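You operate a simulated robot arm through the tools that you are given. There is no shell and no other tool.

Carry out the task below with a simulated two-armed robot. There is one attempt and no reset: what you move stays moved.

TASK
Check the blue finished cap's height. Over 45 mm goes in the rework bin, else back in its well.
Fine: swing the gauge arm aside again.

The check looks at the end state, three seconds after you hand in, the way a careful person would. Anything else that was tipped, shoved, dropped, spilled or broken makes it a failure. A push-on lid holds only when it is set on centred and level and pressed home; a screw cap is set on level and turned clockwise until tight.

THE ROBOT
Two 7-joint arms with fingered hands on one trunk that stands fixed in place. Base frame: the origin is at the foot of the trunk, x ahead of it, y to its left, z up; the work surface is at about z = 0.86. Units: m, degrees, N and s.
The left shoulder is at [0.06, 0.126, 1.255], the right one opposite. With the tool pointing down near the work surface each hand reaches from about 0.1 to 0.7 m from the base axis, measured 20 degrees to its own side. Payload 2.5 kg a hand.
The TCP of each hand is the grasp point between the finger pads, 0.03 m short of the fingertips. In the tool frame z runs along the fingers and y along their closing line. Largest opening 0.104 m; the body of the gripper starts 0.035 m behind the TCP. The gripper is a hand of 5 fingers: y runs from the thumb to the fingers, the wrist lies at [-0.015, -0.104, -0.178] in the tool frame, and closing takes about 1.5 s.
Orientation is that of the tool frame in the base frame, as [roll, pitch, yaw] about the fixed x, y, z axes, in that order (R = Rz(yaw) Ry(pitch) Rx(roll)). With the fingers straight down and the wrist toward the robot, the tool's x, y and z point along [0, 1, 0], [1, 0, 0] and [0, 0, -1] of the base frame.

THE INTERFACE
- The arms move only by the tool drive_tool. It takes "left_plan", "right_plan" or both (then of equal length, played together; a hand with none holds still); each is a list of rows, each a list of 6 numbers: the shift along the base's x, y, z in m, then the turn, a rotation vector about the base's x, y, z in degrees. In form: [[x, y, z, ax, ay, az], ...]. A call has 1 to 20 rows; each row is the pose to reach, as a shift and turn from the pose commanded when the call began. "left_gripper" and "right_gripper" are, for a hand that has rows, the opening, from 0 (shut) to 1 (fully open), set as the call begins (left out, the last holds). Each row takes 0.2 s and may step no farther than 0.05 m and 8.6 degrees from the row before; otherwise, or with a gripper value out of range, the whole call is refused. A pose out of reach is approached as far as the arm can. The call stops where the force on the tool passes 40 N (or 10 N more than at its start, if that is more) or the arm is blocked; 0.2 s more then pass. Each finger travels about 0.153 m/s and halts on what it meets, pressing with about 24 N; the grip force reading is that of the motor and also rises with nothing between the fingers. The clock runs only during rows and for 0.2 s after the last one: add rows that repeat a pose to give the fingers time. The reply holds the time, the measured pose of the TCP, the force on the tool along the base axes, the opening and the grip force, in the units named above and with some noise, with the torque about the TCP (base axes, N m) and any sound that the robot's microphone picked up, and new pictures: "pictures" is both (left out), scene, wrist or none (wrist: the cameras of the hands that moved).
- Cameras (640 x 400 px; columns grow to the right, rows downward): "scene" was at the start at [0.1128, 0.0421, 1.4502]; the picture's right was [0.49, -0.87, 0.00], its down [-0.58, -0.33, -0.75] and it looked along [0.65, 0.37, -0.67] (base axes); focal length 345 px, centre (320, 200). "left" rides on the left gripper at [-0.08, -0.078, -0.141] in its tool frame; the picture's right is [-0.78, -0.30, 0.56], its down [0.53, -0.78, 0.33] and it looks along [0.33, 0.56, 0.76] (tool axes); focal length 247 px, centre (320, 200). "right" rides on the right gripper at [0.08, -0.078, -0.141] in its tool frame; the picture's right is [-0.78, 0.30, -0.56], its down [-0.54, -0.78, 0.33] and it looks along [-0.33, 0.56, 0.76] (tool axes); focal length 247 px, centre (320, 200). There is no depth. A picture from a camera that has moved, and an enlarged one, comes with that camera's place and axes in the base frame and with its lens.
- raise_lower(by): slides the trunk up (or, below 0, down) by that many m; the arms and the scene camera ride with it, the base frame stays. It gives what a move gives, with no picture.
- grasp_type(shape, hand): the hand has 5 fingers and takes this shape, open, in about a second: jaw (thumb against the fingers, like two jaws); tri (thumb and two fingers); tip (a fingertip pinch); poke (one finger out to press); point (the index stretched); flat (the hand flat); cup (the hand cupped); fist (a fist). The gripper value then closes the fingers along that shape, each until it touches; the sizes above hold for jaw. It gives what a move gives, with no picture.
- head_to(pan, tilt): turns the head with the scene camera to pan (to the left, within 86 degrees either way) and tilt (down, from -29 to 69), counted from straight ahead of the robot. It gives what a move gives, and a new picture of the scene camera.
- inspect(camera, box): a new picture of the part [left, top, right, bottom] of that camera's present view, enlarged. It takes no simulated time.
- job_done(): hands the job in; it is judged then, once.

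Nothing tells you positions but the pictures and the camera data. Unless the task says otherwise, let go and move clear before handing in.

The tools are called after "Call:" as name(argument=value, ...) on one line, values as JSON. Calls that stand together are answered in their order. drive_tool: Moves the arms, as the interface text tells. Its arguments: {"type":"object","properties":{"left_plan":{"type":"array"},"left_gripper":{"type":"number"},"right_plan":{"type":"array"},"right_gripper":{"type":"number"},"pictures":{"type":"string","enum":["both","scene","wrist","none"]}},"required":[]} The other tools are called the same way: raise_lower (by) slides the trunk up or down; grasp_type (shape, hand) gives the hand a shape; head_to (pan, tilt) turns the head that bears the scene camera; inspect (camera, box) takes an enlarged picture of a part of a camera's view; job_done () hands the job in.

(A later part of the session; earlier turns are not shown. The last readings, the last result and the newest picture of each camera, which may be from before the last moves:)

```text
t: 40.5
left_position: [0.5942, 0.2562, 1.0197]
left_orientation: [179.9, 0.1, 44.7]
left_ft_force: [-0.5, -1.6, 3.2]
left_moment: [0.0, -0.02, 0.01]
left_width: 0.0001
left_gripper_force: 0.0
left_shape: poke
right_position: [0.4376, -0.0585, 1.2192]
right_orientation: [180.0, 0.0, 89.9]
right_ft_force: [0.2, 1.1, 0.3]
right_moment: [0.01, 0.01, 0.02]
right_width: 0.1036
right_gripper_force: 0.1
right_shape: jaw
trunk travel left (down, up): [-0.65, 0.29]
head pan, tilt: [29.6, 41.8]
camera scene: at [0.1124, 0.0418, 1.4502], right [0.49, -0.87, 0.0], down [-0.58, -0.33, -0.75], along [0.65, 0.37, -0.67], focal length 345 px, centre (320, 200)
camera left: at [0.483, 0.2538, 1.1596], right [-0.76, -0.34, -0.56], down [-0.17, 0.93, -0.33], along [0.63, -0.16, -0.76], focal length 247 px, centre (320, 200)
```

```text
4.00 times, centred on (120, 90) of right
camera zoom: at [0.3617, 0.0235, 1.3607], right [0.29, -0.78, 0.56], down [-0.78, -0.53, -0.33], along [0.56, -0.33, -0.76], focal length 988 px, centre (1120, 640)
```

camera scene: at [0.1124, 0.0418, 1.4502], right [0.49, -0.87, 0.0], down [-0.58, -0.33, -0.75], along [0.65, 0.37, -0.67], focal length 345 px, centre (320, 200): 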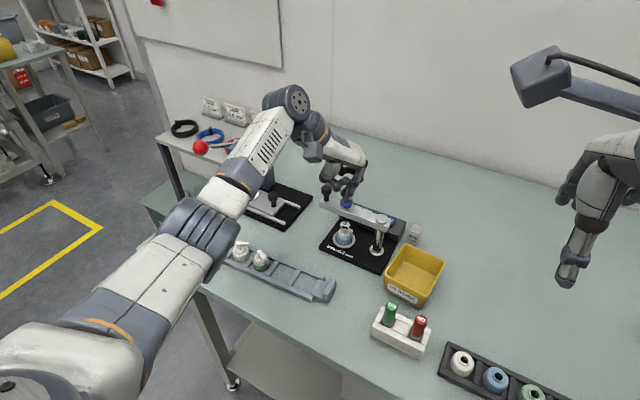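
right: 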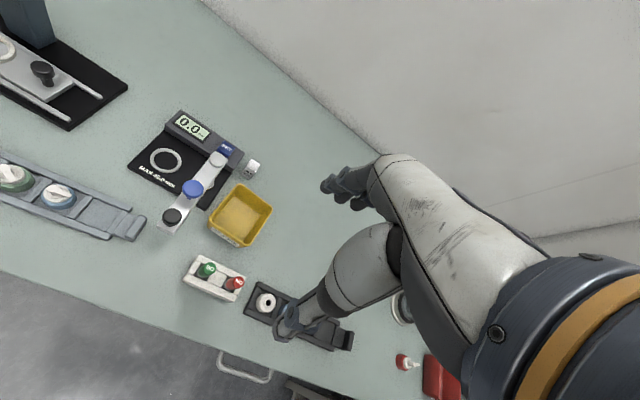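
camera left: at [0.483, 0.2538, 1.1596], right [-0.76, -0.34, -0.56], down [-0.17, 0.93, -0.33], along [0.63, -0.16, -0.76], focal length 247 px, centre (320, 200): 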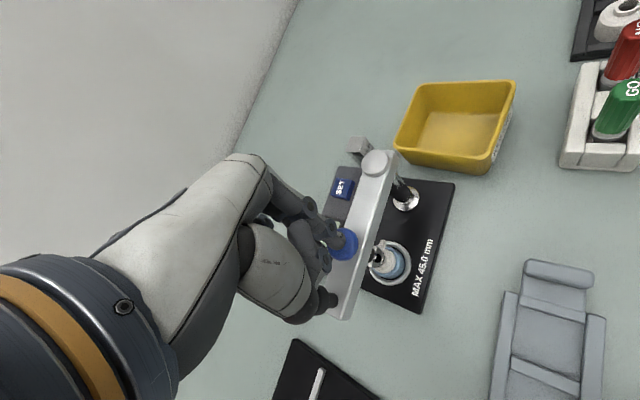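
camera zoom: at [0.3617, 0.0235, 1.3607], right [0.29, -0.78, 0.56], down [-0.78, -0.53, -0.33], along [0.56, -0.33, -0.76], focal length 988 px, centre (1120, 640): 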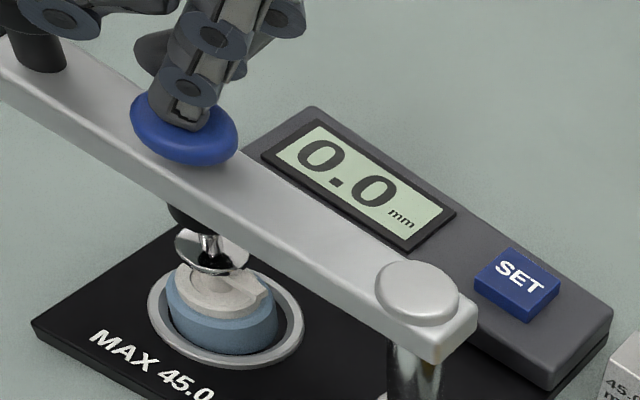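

The display still reads 0.0 with 3 N on the plunger. I'll press slightly further and watch both force and display.

Call:
drive_tool(left_plan=[[0, 0, -0.001, 0, 0, 0], [0, 0, -0.002, 0, 0, 0], [0, 0, -0.002, 0, 0, 0], [0, 0, -0.002, 0, 0, 0]], pictures="none")

Call:
inspect(camera="right", box=[60, 40, 180, 140])

Call:
inspect(camera="scene", box=[330, 195, 370, 240])

```text
t: 41.5
left_position: [0.5936, 0.2564, 1.0178]
left_orientation: [-179.9, 0.0, 44.7]
left_ft_force: [0.9, 0.7, 3.6]
left_moment: [-0.02, -0.04, -0.02]
left_width: 0.0
left_gripper_force: 0.1
left_shape: poke
right_position: [0.4382, -0.0592, 1.2192]
right_orientation: [-179.9, 0.0, 89.9]
right_ft_force: [-2.0, -0.3, -0.2]
right_moment: [0.03, 0.03, 0.03]
right_width: 0.1035
right_gripper_force: 0.0
right_shape: jaw
trunk travel left (down, up): [-0.65, 0.29]
head pan, tilt: [29.6, 41.8]
```

```text
4.00 times, centred on (120, 90) of right
camera zoom: at [0.3617, 0.0236, 1.3607], right [0.3, -0.78, 0.56], down [-0.78, -0.53, -0.33], along [0.56, -0.33, -0.76], focal length 988 px, centre (1120, 640)
```

zoom: 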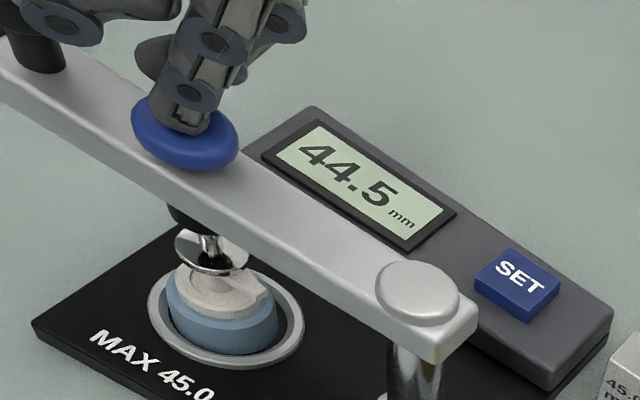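

```text
8.89 times, centred on (350, 218) of scene
camera zoom: at [0.1124, 0.042, 1.4502], right [0.49, -0.87, 0.0], down [-0.58, -0.33, -0.75], along [0.65, 0.37, -0.67], focal length 3064 px, centre (53, 44)
```

zoom: 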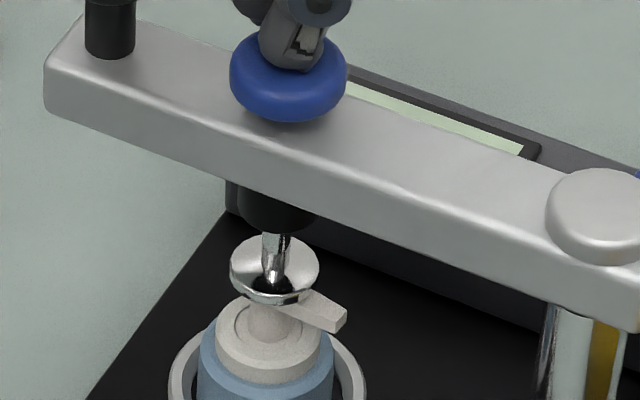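

The gauge reads 44.5 mm. I'll press half a millimetre more to confirm the reading is stable.

Call:
drive_tool(left_plan=[[0, 0, -0.0007, 0, 0, 0], [0, 0, -0.0007, 0, 0, 0], [0, 0, -0.0007, 0, 0, 0]], pictures="none")

Call:
inspect(camera="right", box=[60, 40, 180, 140])

```text
t: 42.3
left_position: [0.5947, 0.2562, 1.0161]
left_orientation: [180.0, 0.0, 44.7]
left_ft_force: [-0.5, -0.5, 2.8]
left_moment: [-0.02, 0.02, 0.02]
left_width: 0.0001
left_gripper_force: 0.1
left_shape: poke
right_position: [0.4384, -0.0585, 1.2191]
right_orientation: [-180.0, -0.1, 89.9]
right_ft_force: [0.2, -0.3, 0.8]
right_moment: [0.01, -0.02, -0.01]
right_width: 0.1036
right_gripper_force: 0.1
right_shape: jaw
trunk travel left (down, up): [-0.65, 0.29]
head pan, tilt: [29.6, 41.8]
```

```text
4.00 times, centred on (120, 90) of right
camera zoom: at [0.3617, 0.0236, 1.3607], right [0.3, -0.78, 0.56], down [-0.78, -0.53, -0.33], along [0.56, -0.33, -0.76], focal length 988 px, centre (1120, 640)
```

zoom: 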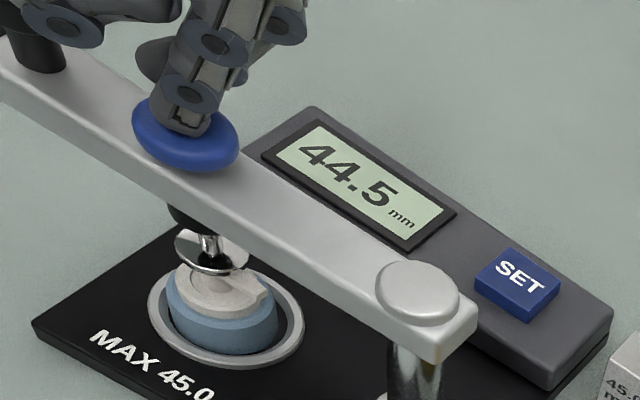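

Stable at 44.5 mm, under the 45 mm limit. I'll release the plunger by raising the finger straight up.

Call:
drive_tool(left_plan=[[0, 0, 0.006, 0, 0, 0], [0, 0, 0.012, 0, 0, 0], [0, 0, 0.02, 0, 0, 0], [0, 0, 0.035, 0, 0, 0], [0, 0, 0.05, 0, 0, 0], [0, 0, 0.05, 0, 0, 0]], pictures="none")

Call:
inspect(camera="right", box=[20, 20, 180, 160])

Call:
inspect(camera="scene", box=[310, 170, 430, 280])

```text
t: 43.7
left_position: [0.5935, 0.2559, 1.0656]
left_orientation: [180.0, 0.1, 44.7]
left_ft_force: [-0.2, -0.1, -0.2]
left_moment: [-0.01, 0.02, 0.04]
left_width: 0.0001
left_gripper_force: 0.1
left_shape: poke
right_position: [0.4375, -0.0593, 1.2185]
right_orientation: [-179.9, 0.1, 89.9]
right_ft_force: [0.5, 0.0, -0.1]
right_moment: [0.03, -0.01, 0.01]
right_width: 0.1036
right_gripper_force: 0.1
right_shape: jaw
trunk travel left (down, up): [-0.65, 0.29]
head pan, tilt: [29.6, 41.8]
```

```text
2.86 times, centred on (100, 90) of right
camera zoom: at [0.362, 0.0238, 1.3606], right [0.3, -0.78, 0.56], down [-0.78, -0.53, -0.33], along [0.56, -0.33, -0.76], focal length 706 px, centre (949, 514)
```

zoom: 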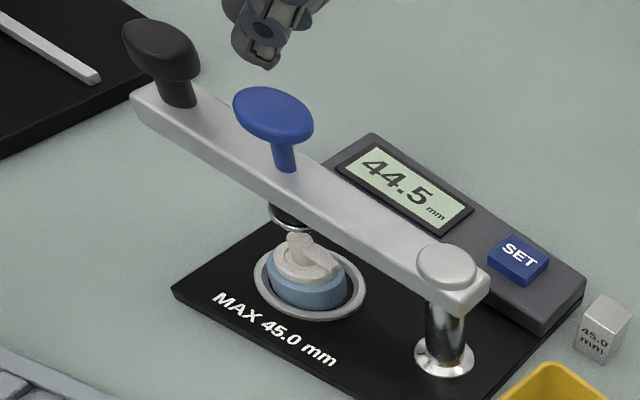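

```text
3.64 times, centred on (370, 225) of scene
camera zoom: at [0.1128, 0.0422, 1.4502], right [0.49, -0.87, 0.0], down [-0.58, -0.33, -0.75], along [0.65, 0.37, -0.67], focal length 1254 px, centre (138, 109)
```

zoom: 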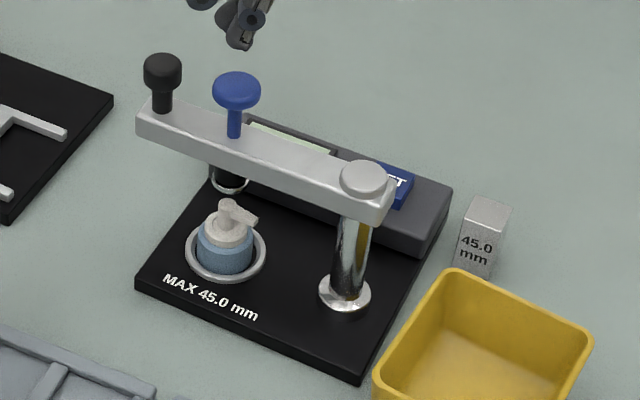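

The display holds 44.5 mm and the plunger sprang back. Now I'll swing the arm aside: place the finger on the far (+x) side of the black knob first.

Call:
drive_tool(left_plan=[[0.025, 0.005, 0.005, 0, 0, 0], [0.041, 0.025, 0.005, 0, 0, 0], [0.041, 0.0461, 0.005, 0, 0, 0], [0.041, 0.0461, -0.015, 0, 0, 0], [0.041, 0.0461, -0.03, 0, 0, 0], [0.041, 0.0461, -0.0386, 0, 0, 0], [0.041, 0.0461, -0.0386, 0, 0, 0]], pictures="none")

Call:
inspect(camera="scene", box=[310, 160, 410, 270])

Call:
inspect(camera="right", box=[20, 10, 180, 150])

Call:
inspect(camera="left", box=[240, 150, 420, 310])

```text
t: 45.3
left_position: [0.6126, 0.2914, 1.0327]
left_orientation: [179.9, 0.0, 44.7]
left_ft_force: [-0.4, 0.2, 0.2]
left_moment: [0.01, 0.0, 0.02]
left_width: 0.0001
left_gripper_force: 0.2
left_shape: poke
left hand out of reach, approached as far as the arm can: row 2, 3, 4, 5, 6, 7
right_position: [0.4387, -0.0575, 1.2194]
right_orientation: [-179.9, 0.1, 89.9]
right_ft_force: [0.9, -0.1, 0.9]
right_moment: [-0.04, -0.02, -0.01]
right_width: 0.1035
right_gripper_force: 0.1
right_shape: jaw
trunk travel left (down, up): [-0.65, 0.29]
head pan, tilt: [29.6, 41.8]
```

```text
3.64 times, centred on (360, 215) of scene
camera zoom: at [0.1127, 0.0421, 1.4502], right [0.49, -0.87, 0.0], down [-0.58, -0.33, -0.75], along [0.65, 0.37, -0.67], focal length 1254 px, centre (174, 146)
```

zoom: 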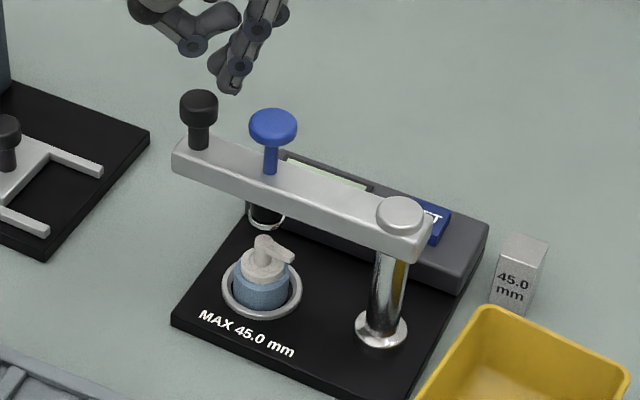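

```text
2.86 times, centred on (100, 80) of right
camera zoom: at [0.3619, 0.0237, 1.3606], right [0.3, -0.78, 0.56], down [-0.78, -0.53, -0.33], along [0.56, -0.33, -0.76], focal length 706 px, centre (949, 543)
```

zoom: 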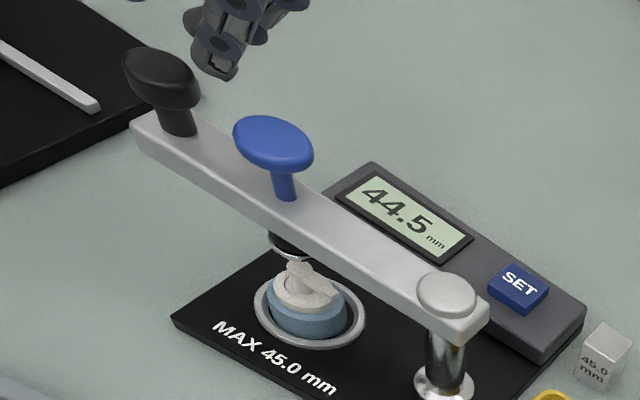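

```text
2.50 times, centred on (330, 230) of left
camera zoom: at [0.5006, 0.2898, 1.1737], right [-0.76, -0.34, -0.56], down [-0.17, 0.93, -0.33], along [0.63, -0.16, -0.76], focal length 617 px, centre (295, 125)
```

zoom: 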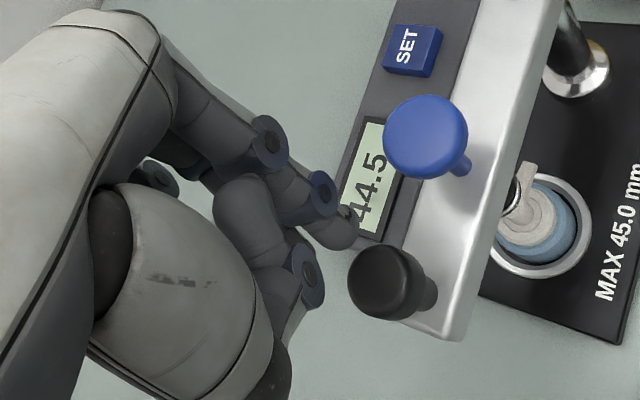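

The pose at this yaw is just out of reach. I'll raise slightly and yaw the hand back 45°, which brings the wrist closer to the robot, then lower on the far side of the knob.

Call:
drive_tool(left_plan=[[-0.02, -0.008, 0.03, 0, 0, 7.5], [-0.02, -0.008, 0.037, 0, 0, 15], [-0.02, -0.008, 0.037, 0, 0, 22.5], [-0.02, -0.008, 0.037, 0, 0, 30], [-0.02, -0.008, 0.037, 0, 0, 37.5], [-0.02, -0.008, 0.037, 0, 0, 45], [-0.0185, 0.0046, 0.037, 0, 0, 45], [-0.0185, 0.0046, 0.037, 0, 0, 45]], pictures="none")

Call:
inspect(camera="scene", box=[310, 160, 410, 270])

Call:
inspect(camera="left", box=[240, 150, 420, 310])

Call:
inspect(camera="right", box=[0, 0, 180, 150])

```text
t: 47.1
left_position: [0.5932, 0.2965, 1.0688]
left_orientation: [-180.0, -0.1, 89.7]
left_ft_force: [1.2, -0.4, 0.1]
left_moment: [0.01, 0.03, 0.02]
left_width: 0.0
left_gripper_force: 0.0
left_shape: poke
right_position: [0.4381, -0.0584, 1.2199]
right_orientation: [180.0, 0.1, 89.9]
right_ft_force: [0.7, -0.4, -0.1]
right_moment: [-0.02, -0.02, 0.01]
right_width: 0.1037
right_gripper_force: 0.0
right_shape: jaw
trunk travel left (down, up): [-0.65, 0.29]
head pan, tilt: [29.6, 41.8]
```

```text
3.64 times, centred on (360, 215) of scene
camera zoom: at [0.1128, 0.042, 1.4502], right [0.49, -0.87, 0.0], down [-0.58, -0.33, -0.75], along [0.65, 0.37, -0.67], focal length 1254 px, centre (174, 146)
```

zoom: 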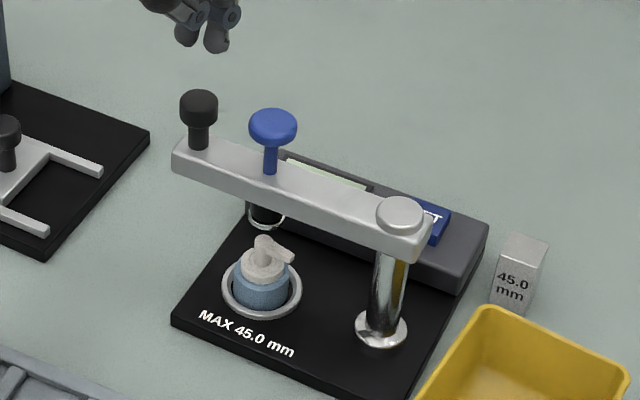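

```text
2.50 times, centred on (330, 230) of left
camera zoom: at [0.5148, 0.2158, 1.2104], right [-0.3, -0.78, -0.56], down [-0.77, 0.54, -0.33], along [0.56, 0.33, -0.76], focal length 617 px, centre (295, 125)
```

zoom: 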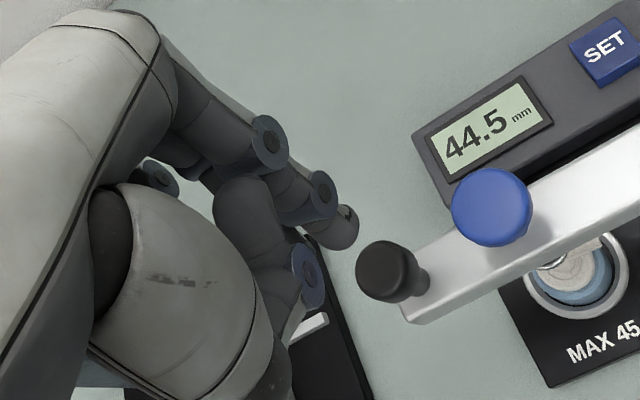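

```text
2.67 times, centred on (90, 75) of right
camera zoom: at [0.362, 0.0236, 1.3606], right [0.3, -0.78, 0.56], down [-0.78, -0.53, -0.33], along [0.56, -0.33, -0.76], focal length 659 px, centre (933, 533)
```

zoom: 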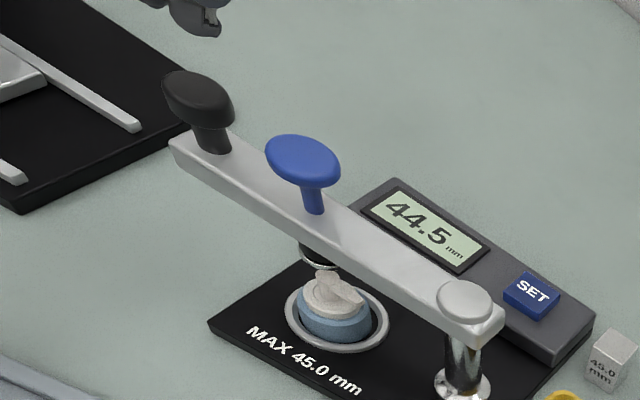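

The hand took the earlier clamped pose as reference, so I'm at (0.593, 0.297). I'll move the finger 22 mm further out in +x beyond the knob, then lower.

Call:
drive_tool(left_plan=[[0.012, 0.005, 0, 0, 0, 0], [0.024, 0.01, 0, 0, 0, 0], [0.024, 0.01, -0.015, 0, 0, 0], [0.024, 0.01, -0.03, 0, 0, 0], [0.024, 0.01, -0.042, 0, 0, 0], [0.024, 0.01, -0.042, 0, 0, 0]], pictures="none")

Call:
inspect(camera="scene", box=[310, 160, 410, 270])

Call:
inspect(camera="left", box=[240, 150, 420, 310])

Call:
inspect(camera="right", box=[0, 0, 180, 150])

```text
t: 48.5
left_position: [0.6164, 0.307, 1.0273]
left_orientation: [180.0, 0.0, 89.7]
left_ft_force: [-0.4, -0.1, -1.0]
left_moment: [-0.04, -0.02, -0.03]
left_width: 0.0
left_gripper_force: 0.1
left_shape: poke
right_position: [0.4387, -0.0575, 1.2189]
right_orientation: [-180.0, 0.0, 90.0]
right_ft_force: [0.6, 1.0, -0.5]
right_moment: [0.0, 0.0, 0.0]
right_width: 0.1037
right_gripper_force: 0.0
right_shape: jaw
trunk travel left (down, up): [-0.65, 0.29]
head pan, tilt: [29.6, 41.8]
```

```text
3.64 times, centred on (360, 215) of scene
camera zoom: at [0.1127, 0.0421, 1.4502], right [0.49, -0.87, 0.0], down [-0.58, -0.33, -0.75], along [0.65, 0.37, -0.67], focal length 1254 px, centre (174, 146)
```

zoom: 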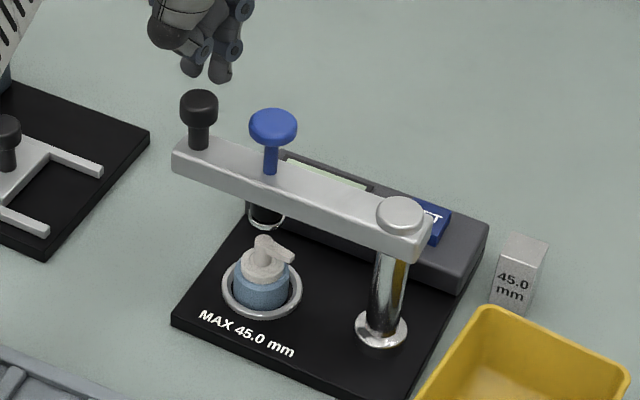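

```text
2.50 times, centred on (330, 230) of left
camera zoom: at [0.5394, 0.2257, 1.168], right [-0.3, -0.77, -0.56], down [-0.77, 0.54, -0.33], along [0.56, 0.33, -0.76], focal length 617 px, centre (295, 125)
```

zoom: 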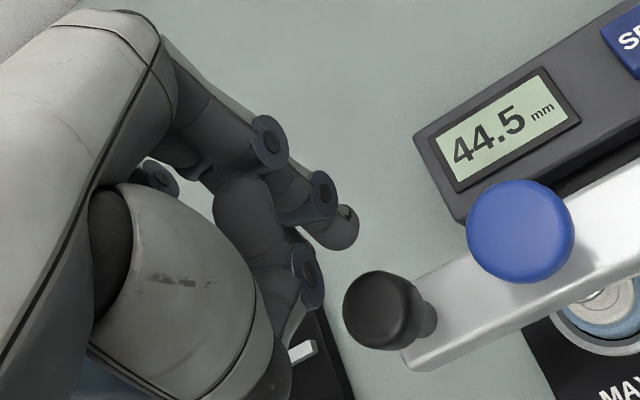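

```text
2.67 times, centred on (90, 75) of right
camera zoom: at [0.362, 0.0237, 1.3606], right [0.3, -0.78, 0.56], down [-0.78, -0.53, -0.33], along [0.56, -0.33, -0.76], focal length 659 px, centre (933, 533)
```

zoom: 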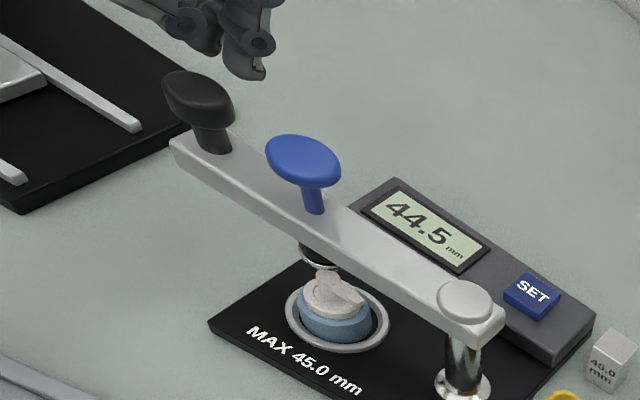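

The finger is on the far side of the knob, about 20 mm from its centre. I'll push it back along the arc, first half now.

Call:
drive_tool(left_plan=[[-0.0095, -0.0015, 0, 0, 0, 0], [-0.0187, -0.0024, 0, 0, 0, 0], [-0.0265, -0.0022, 0, 0, 0, 0], [-0.0337, -0.002, 0, 0, 0, 0], [-0.0422, -0.0027, 0, 0, 0, 0], [-0.0507, -0.0038, 0, 0, 0, 0], [-0.059, -0.0056, 0, 0, 0, 0], [-0.0673, -0.0079, 0, 0, 0, 0], [-0.0753, -0.0108, 0, 0, 0, 0], [-0.0831, -0.0143, 0, 0, 0, 0], [-0.0906, -0.0183, 0, 0, 0, 0], [-0.0979, -0.0228, 0, 0, 0, 0], [-0.0979, -0.0228, 0, 0, 0, 0]], pictures="none")

Call:
inspect(camera="scene", box=[310, 170, 430, 280])

Call:
inspect(camera="right", box=[0, 0, 180, 150])

```text
t: 51.3
left_position: [0.5176, 0.2846, 1.0271]
left_orientation: [-180.0, 0.0, 89.7]
left_ft_force: [0.7, 0.6, -0.1]
left_moment: [0.04, -0.03, 0.04]
left_width: 0.0001
left_gripper_force: 0.0
left_shape: poke
right_position: [0.4382, -0.058, 1.2193]
right_orientation: [-180.0, 0.0, 89.9]
right_ft_force: [0.2, -0.2, 0.0]
right_moment: [0.01, -0.01, -0.01]
right_width: 0.1034
right_gripper_force: 0.0
right_shape: jaw
trunk travel left (down, up): [-0.65, 0.29]
head pan, tilt: [29.6, 41.8]
```

```text
3.64 times, centred on (370, 225) of scene
camera zoom: at [0.1128, 0.0421, 1.4502], right [0.49, -0.87, 0.0], down [-0.58, -0.33, -0.75], along [0.65, 0.37, -0.67], focal length 1254 px, centre (138, 109)
```

zoom: 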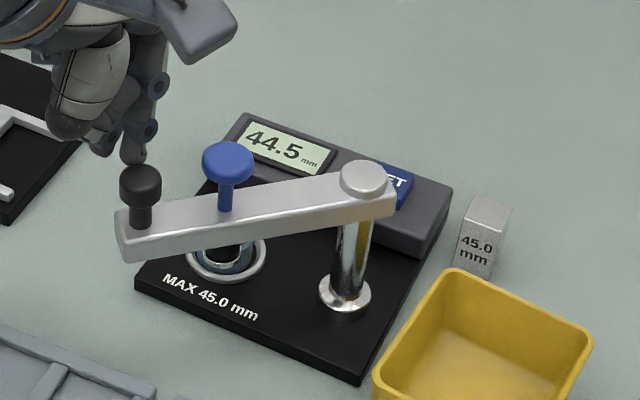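

```text
2.67 times, centred on (90, 75) of right
camera zoom: at [0.3621, 0.0238, 1.3606], right [0.3, -0.78, 0.56], down [-0.78, -0.53, -0.33], along [0.56, -0.33, -0.76], focal length 659 px, centre (933, 533)
```

zoom: 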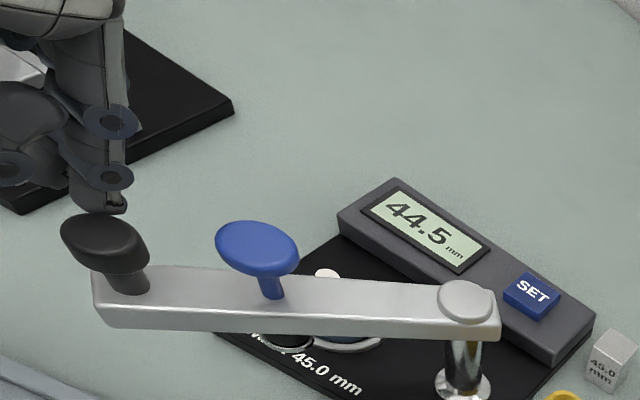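

The arm follows in contact, now at about 130°. Continuing along the arc more slowly.

Call:
drive_tool(left_plan=[[-0.0068, -0.0053, 0, 0, 0, 0], [-0.0135, -0.0106, 0, 0, 0, 0], [-0.0194, -0.0168, 0, 0, 0, 0], [-0.0253, -0.0229, 0, 0, 0, 0], [-0.0304, -0.0298, 0, 0, 0, 0], [-0.0354, -0.0367, 0, 0, 0, 0], [-0.0385, -0.0423, 0, 0, 0, 0], [-0.0416, -0.0479, 0, 0, 0, 0], [-0.0441, -0.0538, 0, 0, 0, 0], [-0.0466, -0.0597, 0, 0, 0, 0], [-0.048, -0.0638, 0, 0, 0, 0], [-0.0493, -0.0678, 0, 0, 0, 0], [-0.0493, -0.0678, 0, 0, 0, 0]], pictures="none")

Call:
inspect(camera="scene", box=[310, 190, 430, 300])

Call:
inspect(camera="right", box=[0, 30, 180, 180])

```text
t: 54.1
left_position: [0.4691, 0.2165, 1.027]
left_orientation: [-180.0, 0.1, 89.7]
left_ft_force: [-0.7, -0.3, 0.8]
left_moment: [0.05, 0.0, -0.01]
left_width: 0.0
left_gripper_force: 0.0
left_shape: poke
right_position: [0.4382, -0.0581, 1.2183]
right_orientation: [-180.0, 0.0, 89.9]
right_ft_force: [-0.1, 0.1, -0.5]
right_moment: [0.05, 0.03, 0.0]
right_width: 0.1036
right_gripper_force: 0.1
right_shape: jaw
trunk travel left (down, up): [-0.65, 0.29]
head pan, tilt: [29.6, 41.8]
```

```text
3.64 times, centred on (370, 245) of scene
camera zoom: at [0.1128, 0.0421, 1.4502], right [0.49, -0.87, 0.0], down [-0.58, -0.33, -0.75], along [0.65, 0.37, -0.67], focal length 1254 px, centre (138, 36)
```

zoom: 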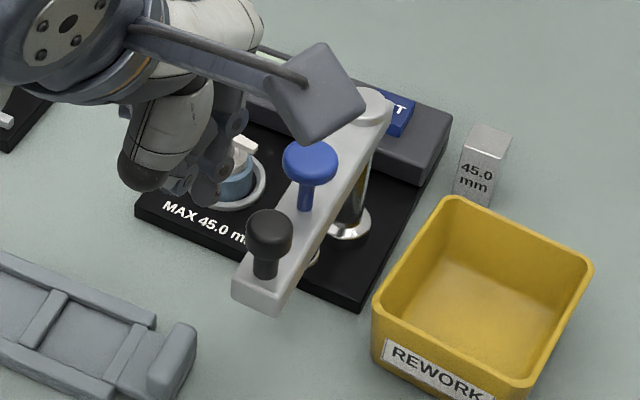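

```text
2.67 times, centred on (90, 105) of right
camera zoom: at [0.362, 0.0238, 1.3606], right [0.3, -0.78, 0.56], down [-0.78, -0.53, -0.33], along [0.56, -0.33, -0.76], focal length 659 px, centre (933, 453)
```

zoom: 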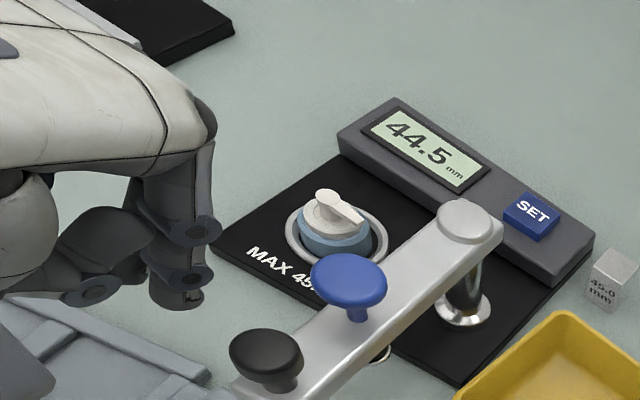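

The arm is back at its original aside position. I'll raise the hand clear, then take a close visual cross-check of the cap's height against the 45.0 mm block.

Call:
drive_tool(left_plan=[[-0.005, 0.01, 0.01, 0, 0, 0], [-0.01, 0.02, 0.04, 0, 0, 0], [-0.02, 0.04, 0.08, 0, 0, 0], [-0.03, 0.07, 0.11, 0, 0, 0], [-0.04, 0.1, 0.13, 0, 0, 0], [-0.04, 0.1, 0.13, 0, 0, 0]], pictures="scene")

Call:
inspect(camera="scene", box=[332, 215, 358, 255])

Call:
inspect(camera="scene", box=[400, 215, 430, 255])

Call:
inspect(camera="scene", box=[320, 180, 440, 290])

```text
t: 55.5
left_position: [0.4275, 0.3158, 1.1576]
left_orientation: [179.9, 0.0, 89.6]
left_ft_force: [-0.7, 0.7, 0.1]
left_moment: [-0.04, 0.0, 0.02]
left_width: 0.0001
left_gripper_force: 0.2
left_shape: poke
right_position: [0.4386, -0.059, 1.2187]
right_orientation: [180.0, -0.1, 89.9]
right_ft_force: [0.7, -0.1, -0.1]
right_moment: [0.01, -0.01, 0.02]
right_width: 0.1034
right_gripper_force: 0.0
right_shape: jaw
trunk travel left (down, up): [-0.65, 0.29]
head pan, tilt: [29.6, 41.8]
camera scene: at [0.1129, 0.042, 1.4502], right [0.49, -0.87, 0.0], down [-0.58, -0.33, -0.75], along [0.65, 0.37, -0.67], focal length 345 px, centre (320, 200)
```

scene: 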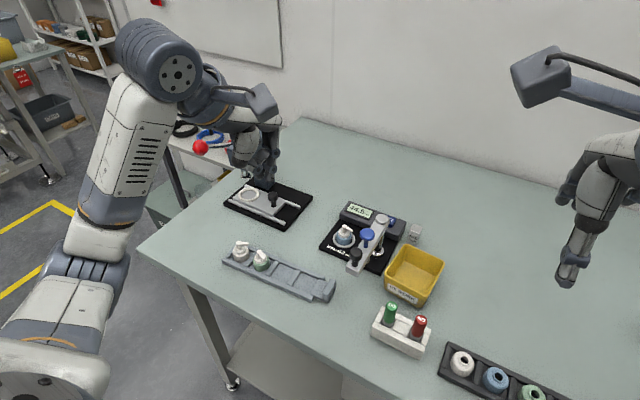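

```text
10.00 times, centred on (345, 235) of scene
camera zoom: at [0.1129, 0.042, 1.4502], right [0.49, -0.87, 0.0], down [-0.58, -0.33, -0.75], along [0.65, 0.37, -0.67], focal length 3447 px, centre (70, -150)
```

zoom: 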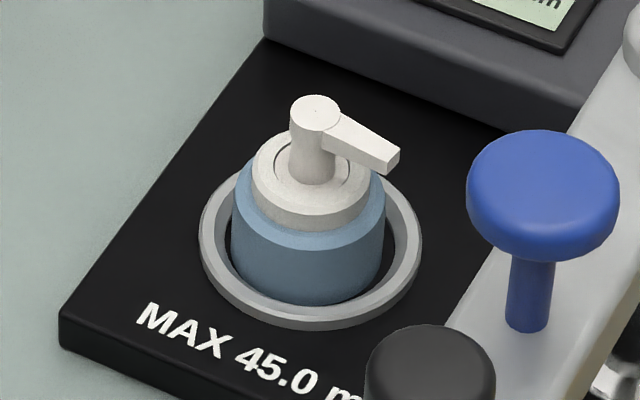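

```text
10.00 times, centred on (415, 235) of scene
camera zoom: at [0.1129, 0.042, 1.4502], right [0.49, -0.87, 0.0], down [-0.58, -0.33, -0.75], along [0.65, 0.37, -0.67], focal length 3447 px, centre (-630, -150)
```

zoom: 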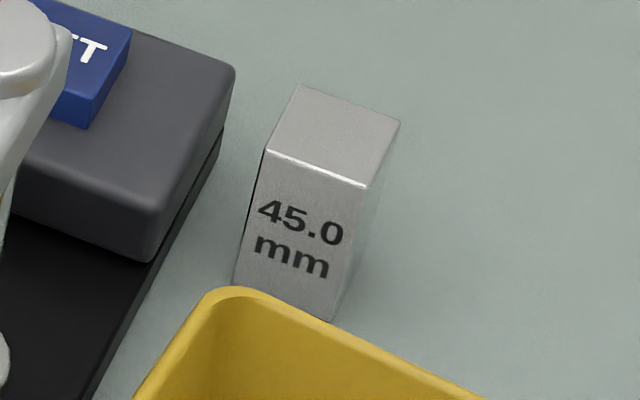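

```text
3.64 times, centred on (380, 235) of scene
camera zoom: at [0.1129, 0.042, 1.4502], right [0.49, -0.87, 0.0], down [-0.58, -0.33, -0.75], along [0.65, 0.37, -0.67], focal length 1254 px, centre (102, 73)
```

zoom: 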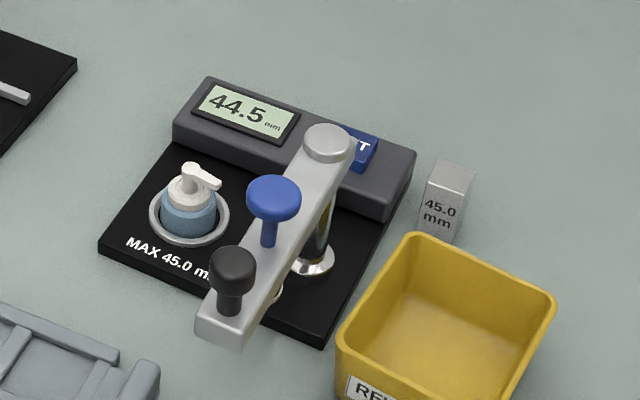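

The visual comparison also suggests the cap is slightly shorter than the 45.0 mm block, in line with 44.5 mm. I'll take two finer zooms to be sure.

Call:
inspect(camera="scene", box=[338, 238, 358, 252])

Call:
inspect(camera="scene", box=[338, 218, 358, 232])

Call:
inspect(camera="scene", box=[400, 236, 420, 250])

Call:
inspect(camera="scene", box=[402, 222, 422, 236])

```text
16.00 times, centred on (348, 245) of scene
camera zoom: at [0.1129, 0.042, 1.4502], right [0.49, -0.87, 0.0], down [-0.58, -0.33, -0.75], along [0.65, 0.37, -0.67], focal length 5515 px, centre (-128, -520)
```

zoom: 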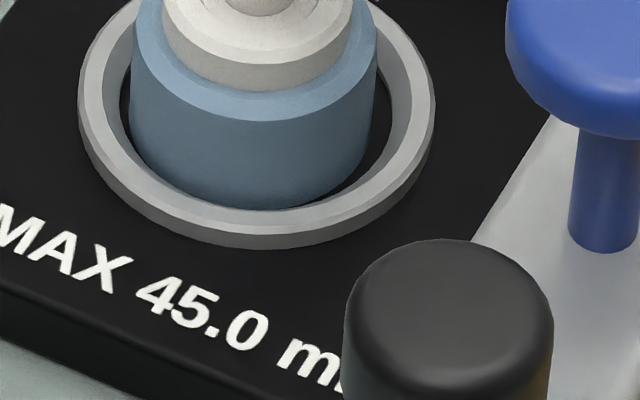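

```text
16.00 times, centred on (348, 225) of scene
camera zoom: at [0.1129, 0.042, 1.4502], right [0.49, -0.87, 0.0], down [-0.58, -0.33, -0.75], along [0.65, 0.37, -0.67], focal length 5515 px, centre (-128, -200)
```

zoom: 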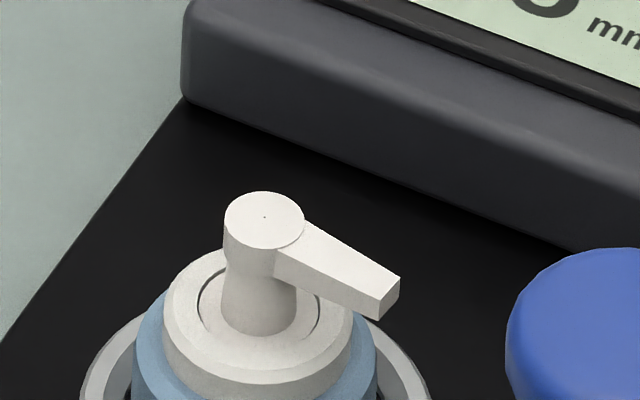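

```text
16.00 times, centred on (410, 243) of scene
camera zoom: at [0.1129, 0.042, 1.4502], right [0.49, -0.87, 0.0], down [-0.58, -0.33, -0.75], along [0.65, 0.37, -0.67], focal length 5515 px, centre (-1120, -488)
```

zoom: 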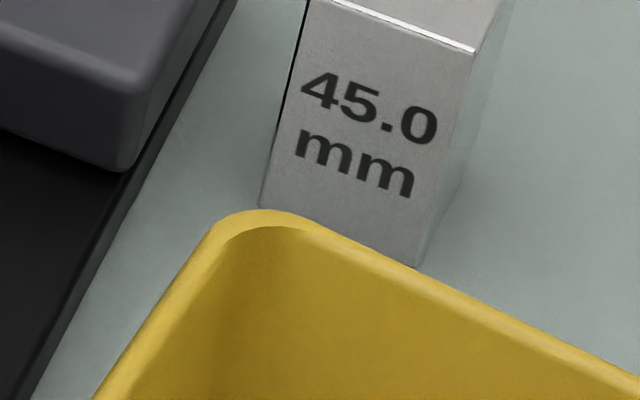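

```text
16.00 times, centred on (412, 229) of scene
camera zoom: at [0.1129, 0.042, 1.4502], right [0.49, -0.87, 0.0], down [-0.58, -0.33, -0.75], along [0.65, 0.37, -0.67], focal length 5515 px, centre (-1152, -264)
```

zoom: 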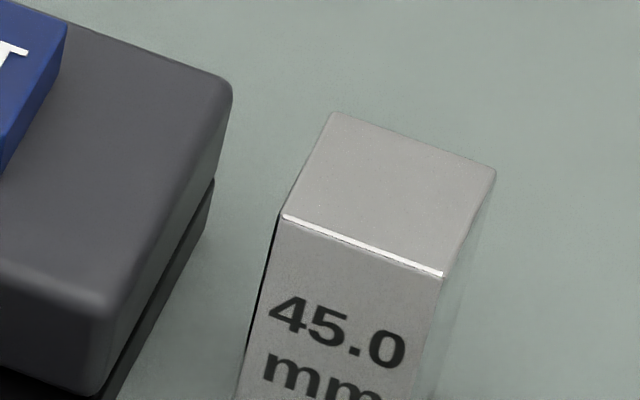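

The visual check is not fine enough to be decisive (about 45.0 ± 0.6), so I'll cross-check the gauge with a light touch of the same fingertip on the cap top and then on the plate. First I'll move above the cap stem.

Call:
drive_tool(left_plan=[[0.03, -0.01, -0.01, 0, 0, 0], [0.06, -0.02, -0.03, 0, 0, 0], [0.09, -0.032, -0.06, 0, 0, 0], [0.12, -0.044, -0.09, 0, 0, 0], [0.145, -0.052, -0.12, 0, 0, 0], [0.1565, -0.0558, -0.15, 0, 0, 0], [0.1565, -0.0558, -0.18, 0, 0, 0], [0.1565, -0.0558, -0.195, 0, 0, 0], [0.1565, -0.0558, -0.195, 0, 0, 0]], pictures="none")

Call:
inspect(camera="left", box=[260, 180, 400, 290])

Call:
inspect(camera="scene", box=[320, 190, 400, 260])

Call:
inspect(camera="right", box=[40, 40, 180, 160])

```text
t: 57.5
left_position: [0.5843, 0.26, 0.9618]
left_orientation: [179.9, -0.1, 89.6]
left_ft_force: [0.3, -0.1, -0.9]
left_moment: [-0.02, 0.02, -0.01]
left_width: 0.0001
left_gripper_force: 0.1
left_shape: poke
right_position: [0.4386, -0.0582, 1.2193]
right_orientation: [-180.0, -0.1, 89.9]
right_ft_force: [0.1, -0.2, 0.0]
right_moment: [0.01, -0.02, -0.01]
right_width: 0.1035
right_gripper_force: 0.0
right_shape: jaw
trunk travel left (down, up): [-0.65, 0.29]
head pan, tilt: [29.6, 41.8]
```

```text
3.64 times, centred on (330, 235) of left
camera zoom: at [0.5068, 0.1789, 1.1026], right [-0.3, -0.77, -0.56], down [-0.77, 0.54, -0.33], along [0.56, 0.33, -0.76], focal length 898 px, centre (284, 73)
```

zoom: 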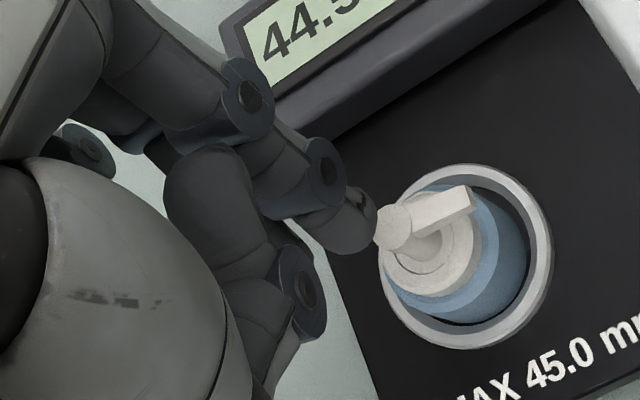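

```text
5.71 times, centred on (360, 225) of scene
camera zoom: at [0.1127, 0.0421, 1.4502], right [0.49, -0.87, 0.0], down [-0.58, -0.33, -0.75], along [0.65, 0.37, -0.67], focal length 1970 px, centre (91, 57)
```

zoom: 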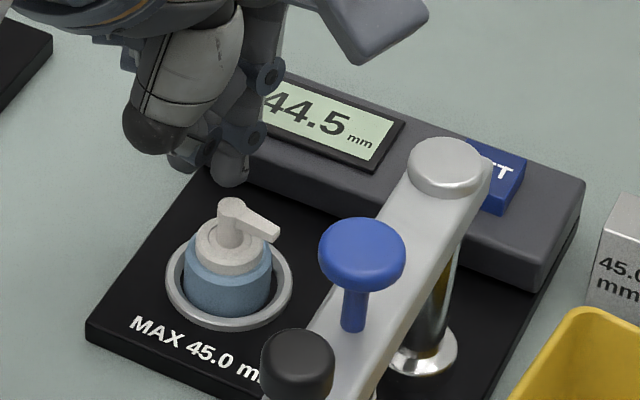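

```text
3.33 times, centred on (110, 100) of right
camera zoom: at [0.362, 0.0238, 1.3606], right [0.3, -0.78, 0.56], down [-0.78, -0.53, -0.33], along [0.56, -0.33, -0.76], focal length 823 px, centre (1020, 533)
```

zoom: 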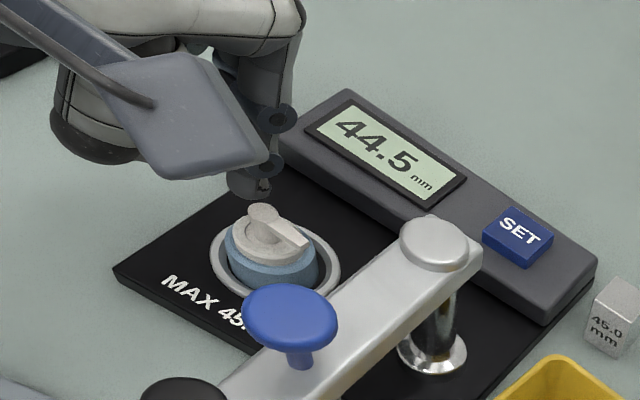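

The fingertip is about 11 mm above the stem top and nearly centred. I'll lower 8 mm with a small correction, then in 1 mm steps.

Call:
drive_tool(left_plan=[[0.001, -0.003, -0.003, 0, 0, 0], [0.001, -0.003, -0.006, 0, 0, 0], [0.001, -0.003, -0.008, 0, 0, 0], [0.001, -0.003, -0.008, 0, 0, 0]], pictures="none")

Call:
inspect(camera="left", box=[260, 180, 400, 290])

Call:
inspect(camera="scene", box=[330, 205, 370, 240])

```text
t: 58.5
left_position: [0.5874, 0.2571, 0.9549]
left_orientation: [-180.0, 0.0, 89.7]
left_ft_force: [0.6, -0.2, 0.0]
left_moment: [0.01, -0.02, -0.02]
left_width: 0.0
left_gripper_force: 0.1
left_shape: poke
right_position: [0.439, -0.0582, 1.22]
right_orientation: [-180.0, 0.0, 89.8]
right_ft_force: [0.9, 0.0, 0.1]
right_moment: [0.0, 0.0, 0.03]
right_width: 0.1037
right_gripper_force: 0.0
right_shape: jaw
trunk travel left (down, up): [-0.65, 0.29]
head pan, tilt: [29.6, 41.8]
```

```text
3.64 times, centred on (330, 235) of left
camera zoom: at [0.5084, 0.1765, 1.0951], right [-0.3, -0.77, -0.56], down [-0.77, 0.54, -0.33], along [0.56, 0.33, -0.76], focal length 898 px, centre (284, 73)
```

zoom: 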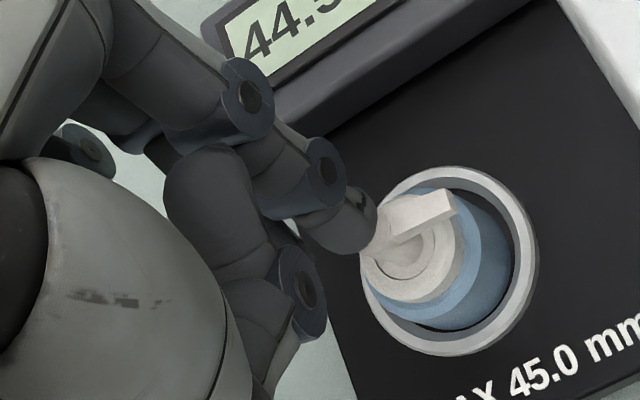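

```text
11.43 times, centred on (350, 222) of scene
camera zoom: at [0.1128, 0.0421, 1.4502], right [0.49, -0.87, 0.0], down [-0.58, -0.33, -0.75], along [0.65, 0.37, -0.67], focal length 3940 px, centre (-23, -57)
```

zoom: 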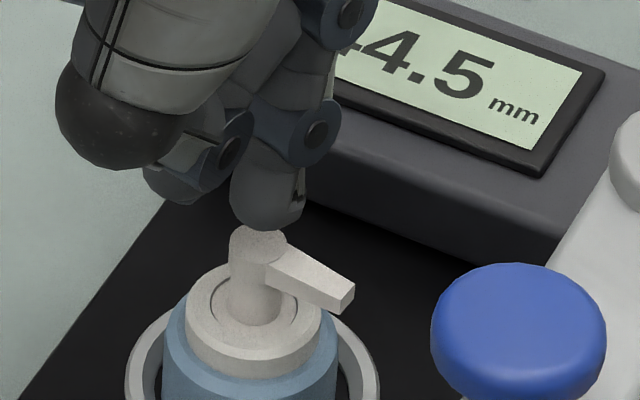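

Almost touching. Now fine steps.

Call:
drive_tool(left_plan=[[0, 0, -0.001, 0, 0, 0], [0, 0, -0.001, 0, 0, 0], [0, 0, -0.001, 0, 0, 0]], pictures="none")

```text
t: 59.3
left_position: [0.5864, 0.2573, 0.9549]
left_orientation: [180.0, 0.0, 89.8]
left_ft_force: [0.6, -0.6, -0.6]
left_moment: [0.02, 0.02, 0.04]
left_width: 0.0001
left_gripper_force: 0.0
left_shape: poke
right_position: [0.4378, -0.0569, 1.2198]
right_orientation: [179.9, 0.0, 90.0]
right_ft_force: [-0.7, -0.4, -0.3]
right_moment: [-0.02, 0.01, -0.02]
right_width: 0.1036
right_gripper_force: 0.0
right_shape: jaw
trunk travel left (down, up): [-0.65, 0.29]
head pan, tilt: [29.6, 41.8]
```

Call:
drive_tool(left_plan=[[0, 0, -0.001, 0, 0, 0], [0, 0, -0.001, 0, 0, 0], [0, 0, -0.001, 0, 0, 0]], pictures="none")

```text
t: 60.1
left_position: [0.5857, 0.257, 0.9533]
left_orientation: [-180.0, 0.0, 89.7]
left_ft_force: [-0.4, 0.4, 0.7]
left_moment: [0.0, -0.02, 0.04]
left_width: 0.0003
left_gripper_force: 0.1
left_shape: poke
right_position: [0.4385, -0.0583, 1.2189]
right_orientation: [-179.9, 0.0, 89.9]
right_ft_force: [-0.1, -0.5, -0.1]
right_moment: [0.01, -0.02, -0.02]
right_width: 0.1035
right_gripper_force: 0.2
right_shape: jaw
trunk travel left (down, up): [-0.65, 0.29]
head pan, tilt: [29.6, 41.8]
```

Call:
drive_tool(left_plan=[[0, 0, -0.001, 0, 0, 0], [0, 0, -0.001, 0, 0, 0], [0, 0, -0.001, 0, 0, 0]], pictures="none")

```text
t: 60.9
left_position: [0.5863, 0.2578, 0.9519]
left_orientation: [-180.0, 0.0, 89.8]
left_ft_force: [-0.3, 0.3, 0.3]
left_moment: [0.01, 0.0, -0.02]
left_width: 0.0
left_gripper_force: 0.1
left_shape: poke
right_position: [0.4376, -0.0584, 1.2196]
right_orientation: [180.0, 0.0, 89.8]
right_ft_force: [-0.5, 0.0, 0.1]
right_moment: [0.0, 0.05, -0.01]
right_width: 0.1036
right_gripper_force: 0.0
right_shape: jaw
trunk travel left (down, up): [-0.65, 0.29]
head pan, tilt: [29.6, 41.8]
```

Call:
drive_tool(left_plan=[[0, 0, -0.001, 0, 0, 0], [0, 0, -0.001, 0, 0, 0], [0, 0, -0.001, 0, 0, 0]], pictures="none")

Call:
inspect(camera="scene", box=[330, 205, 370, 240])

```text
t: 61.7
left_position: [0.586, 0.2565, 0.9519]
left_orientation: [-180.0, 0.0, 89.7]
left_ft_force: [0.2, -0.3, 0.3]
left_moment: [-0.04, 0.0, 0.04]
left_width: 0.0
left_gripper_force: 0.1
left_shape: poke
right_position: [0.4383, -0.0588, 1.2199]
right_orientation: [-179.9, 0.1, 89.9]
right_ft_force: [-0.5, -0.3, 0.0]
right_moment: [0.02, -0.02, -0.03]
right_width: 0.1036
right_gripper_force: 0.1
right_shape: jaw
trunk travel left (down, up): [-0.65, 0.29]
head pan, tilt: [29.6, 41.8]
```

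```text
11.43 times, centred on (350, 222) of scene
camera zoom: at [0.1128, 0.0421, 1.4502], right [0.49, -0.87, 0.0], down [-0.58, -0.33, -0.75], along [0.65, 0.37, -0.67], focal length 3940 px, centre (-23, -57)
```

zoom: 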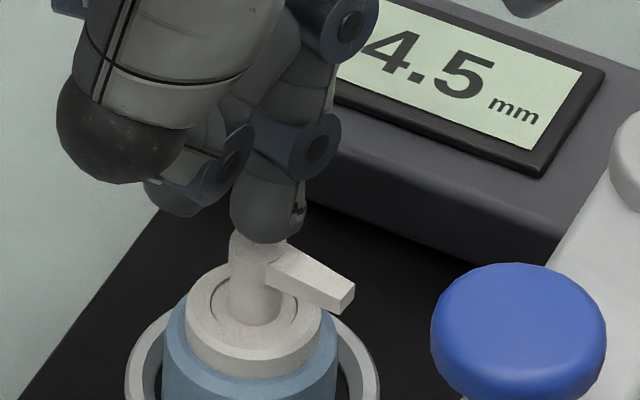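

Call:
drive_tool(left_plan=[[0, 0, -0.001, 0, 0, 0], [0, 0, -0.001, 0, 0, 0], [0, 0, -0.001, 0, 0, 0]], pictures="none")

```text
t: 62.5
left_position: [0.5858, 0.257, 0.9495]
left_orientation: [180.0, 0.0, 89.8]
left_ft_force: [-1.3, -0.9, -0.8]
left_moment: [0.08, 0.01, 0.03]
left_width: 0.0002
left_gripper_force: 0.1
left_shape: poke
right_position: [0.4388, -0.0581, 1.2186]
right_orientation: [-180.0, 0.1, 89.9]
right_ft_force: [-0.8, -0.6, -0.3]
right_moment: [-0.02, 0.02, -0.02]
right_width: 0.1034
right_gripper_force: 0.1
right_shape: jaw
trunk travel left (down, up): [-0.65, 0.29]
head pan, tilt: [29.6, 41.8]
```

Call:
drive_tool(left_plan=[[0, 0, -0.001, 0, 0, 0], [0, 0, -0.001, 0, 0, 0], [0, 0, -0.001, 0, 0, 0]], pictures="none")

Call:
inspect(camera="scene", box=[330, 205, 370, 240])

Call:
inspect(camera="left", box=[290, 190, 380, 260])

```text
t: 63.3
left_position: [0.5846, 0.2577, 0.9499]
left_orientation: [-180.0, 0.0, 89.6]
left_ft_force: [-0.1, 0.4, -0.3]
left_moment: [0.04, 0.0, -0.01]
left_width: 0.0
left_gripper_force: 0.1
left_shape: poke
right_position: [0.4379, -0.0572, 1.2188]
right_orientation: [180.0, 0.0, 89.8]
right_ft_force: [0.3, 0.7, 0.6]
right_moment: [0.02, 0.03, 0.02]
right_width: 0.1037
right_gripper_force: 0.0
right_shape: jaw
trunk travel left (down, up): [-0.65, 0.29]
head pan, tilt: [29.6, 41.8]
```

```text
11.43 times, centred on (350, 222) of scene
camera zoom: at [0.1128, 0.0421, 1.4502], right [0.49, -0.87, 0.0], down [-0.58, -0.33, -0.75], along [0.65, 0.37, -0.67], focal length 3940 px, centre (-23, -57)
```

zoom: 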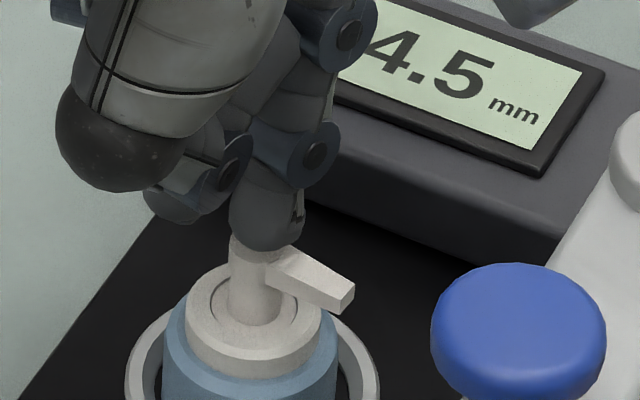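

```text
5.71 times, centred on (335, 225) of left
camera zoom: at [0.5085, 0.1764, 1.0896], right [-0.3, -0.77, -0.56], down [-0.77, 0.54, -0.33], along [0.56, 0.33, -0.76], focal length 1411 px, centre (234, 57)
```

zoom: 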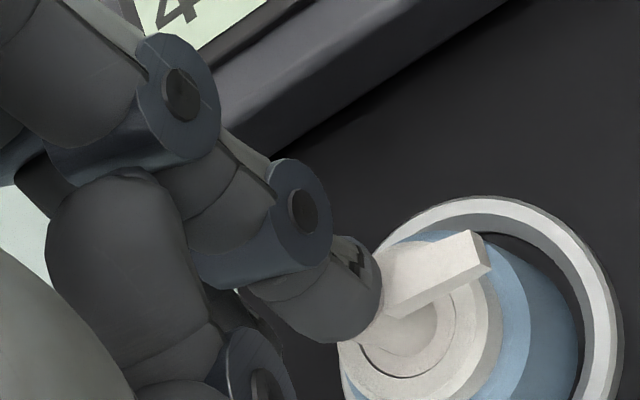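

Call:
drive_tool(left_plan=[[0, 0, -0.0007, 0, 0, 0], [0, 0, -0.0007, 0, 0, 0], [0, 0, -0.0007, 0, 0, 0]], pictures="none")

```text
t: 64.1
left_position: [0.5852, 0.2571, 0.948]
left_orientation: [179.9, 0.0, 89.7]
left_ft_force: [0.0, -0.1, 0.5]
left_moment: [-0.02, -0.02, 0.01]
left_width: 0.0
left_gripper_force: 0.1
left_shape: poke
right_position: [0.4383, -0.0579, 1.2191]
right_orientation: [180.0, 0.0, 89.9]
right_ft_force: [0.4, 0.0, -0.2]
right_moment: [0.04, -0.01, 0.03]
right_width: 0.1035
right_gripper_force: 0.0
right_shape: jaw
trunk travel left (down, up): [-0.65, 0.29]
head pan, tilt: [29.6, 41.8]
```

Call:
drive_tool(left_plan=[[0, 0, -0.0007, 0, 0, 0], [0, 0, -0.0007, 0, 0, 0], [0, 0, -0.0007, 0, 0, 0]], pictures="none")

```text
t: 64.9
left_position: [0.5874, 0.2575, 0.9473]
left_orientation: [-180.0, 0.0, 89.7]
left_ft_force: [0.6, 0.3, 0.0]
left_moment: [-0.01, 0.02, -0.02]
left_width: 0.0
left_gripper_force: 0.0
left_shape: poke
right_position: [0.4368, -0.0588, 1.2191]
right_orientation: [-179.9, 0.0, 90.0]
right_ft_force: [-1.0, -1.0, -0.2]
right_moment: [0.0, 0.0, 0.0]
right_width: 0.1034
right_gripper_force: 0.1
right_shape: jaw
trunk travel left (down, up): [-0.65, 0.29]
head pan, tilt: [29.6, 41.8]
```

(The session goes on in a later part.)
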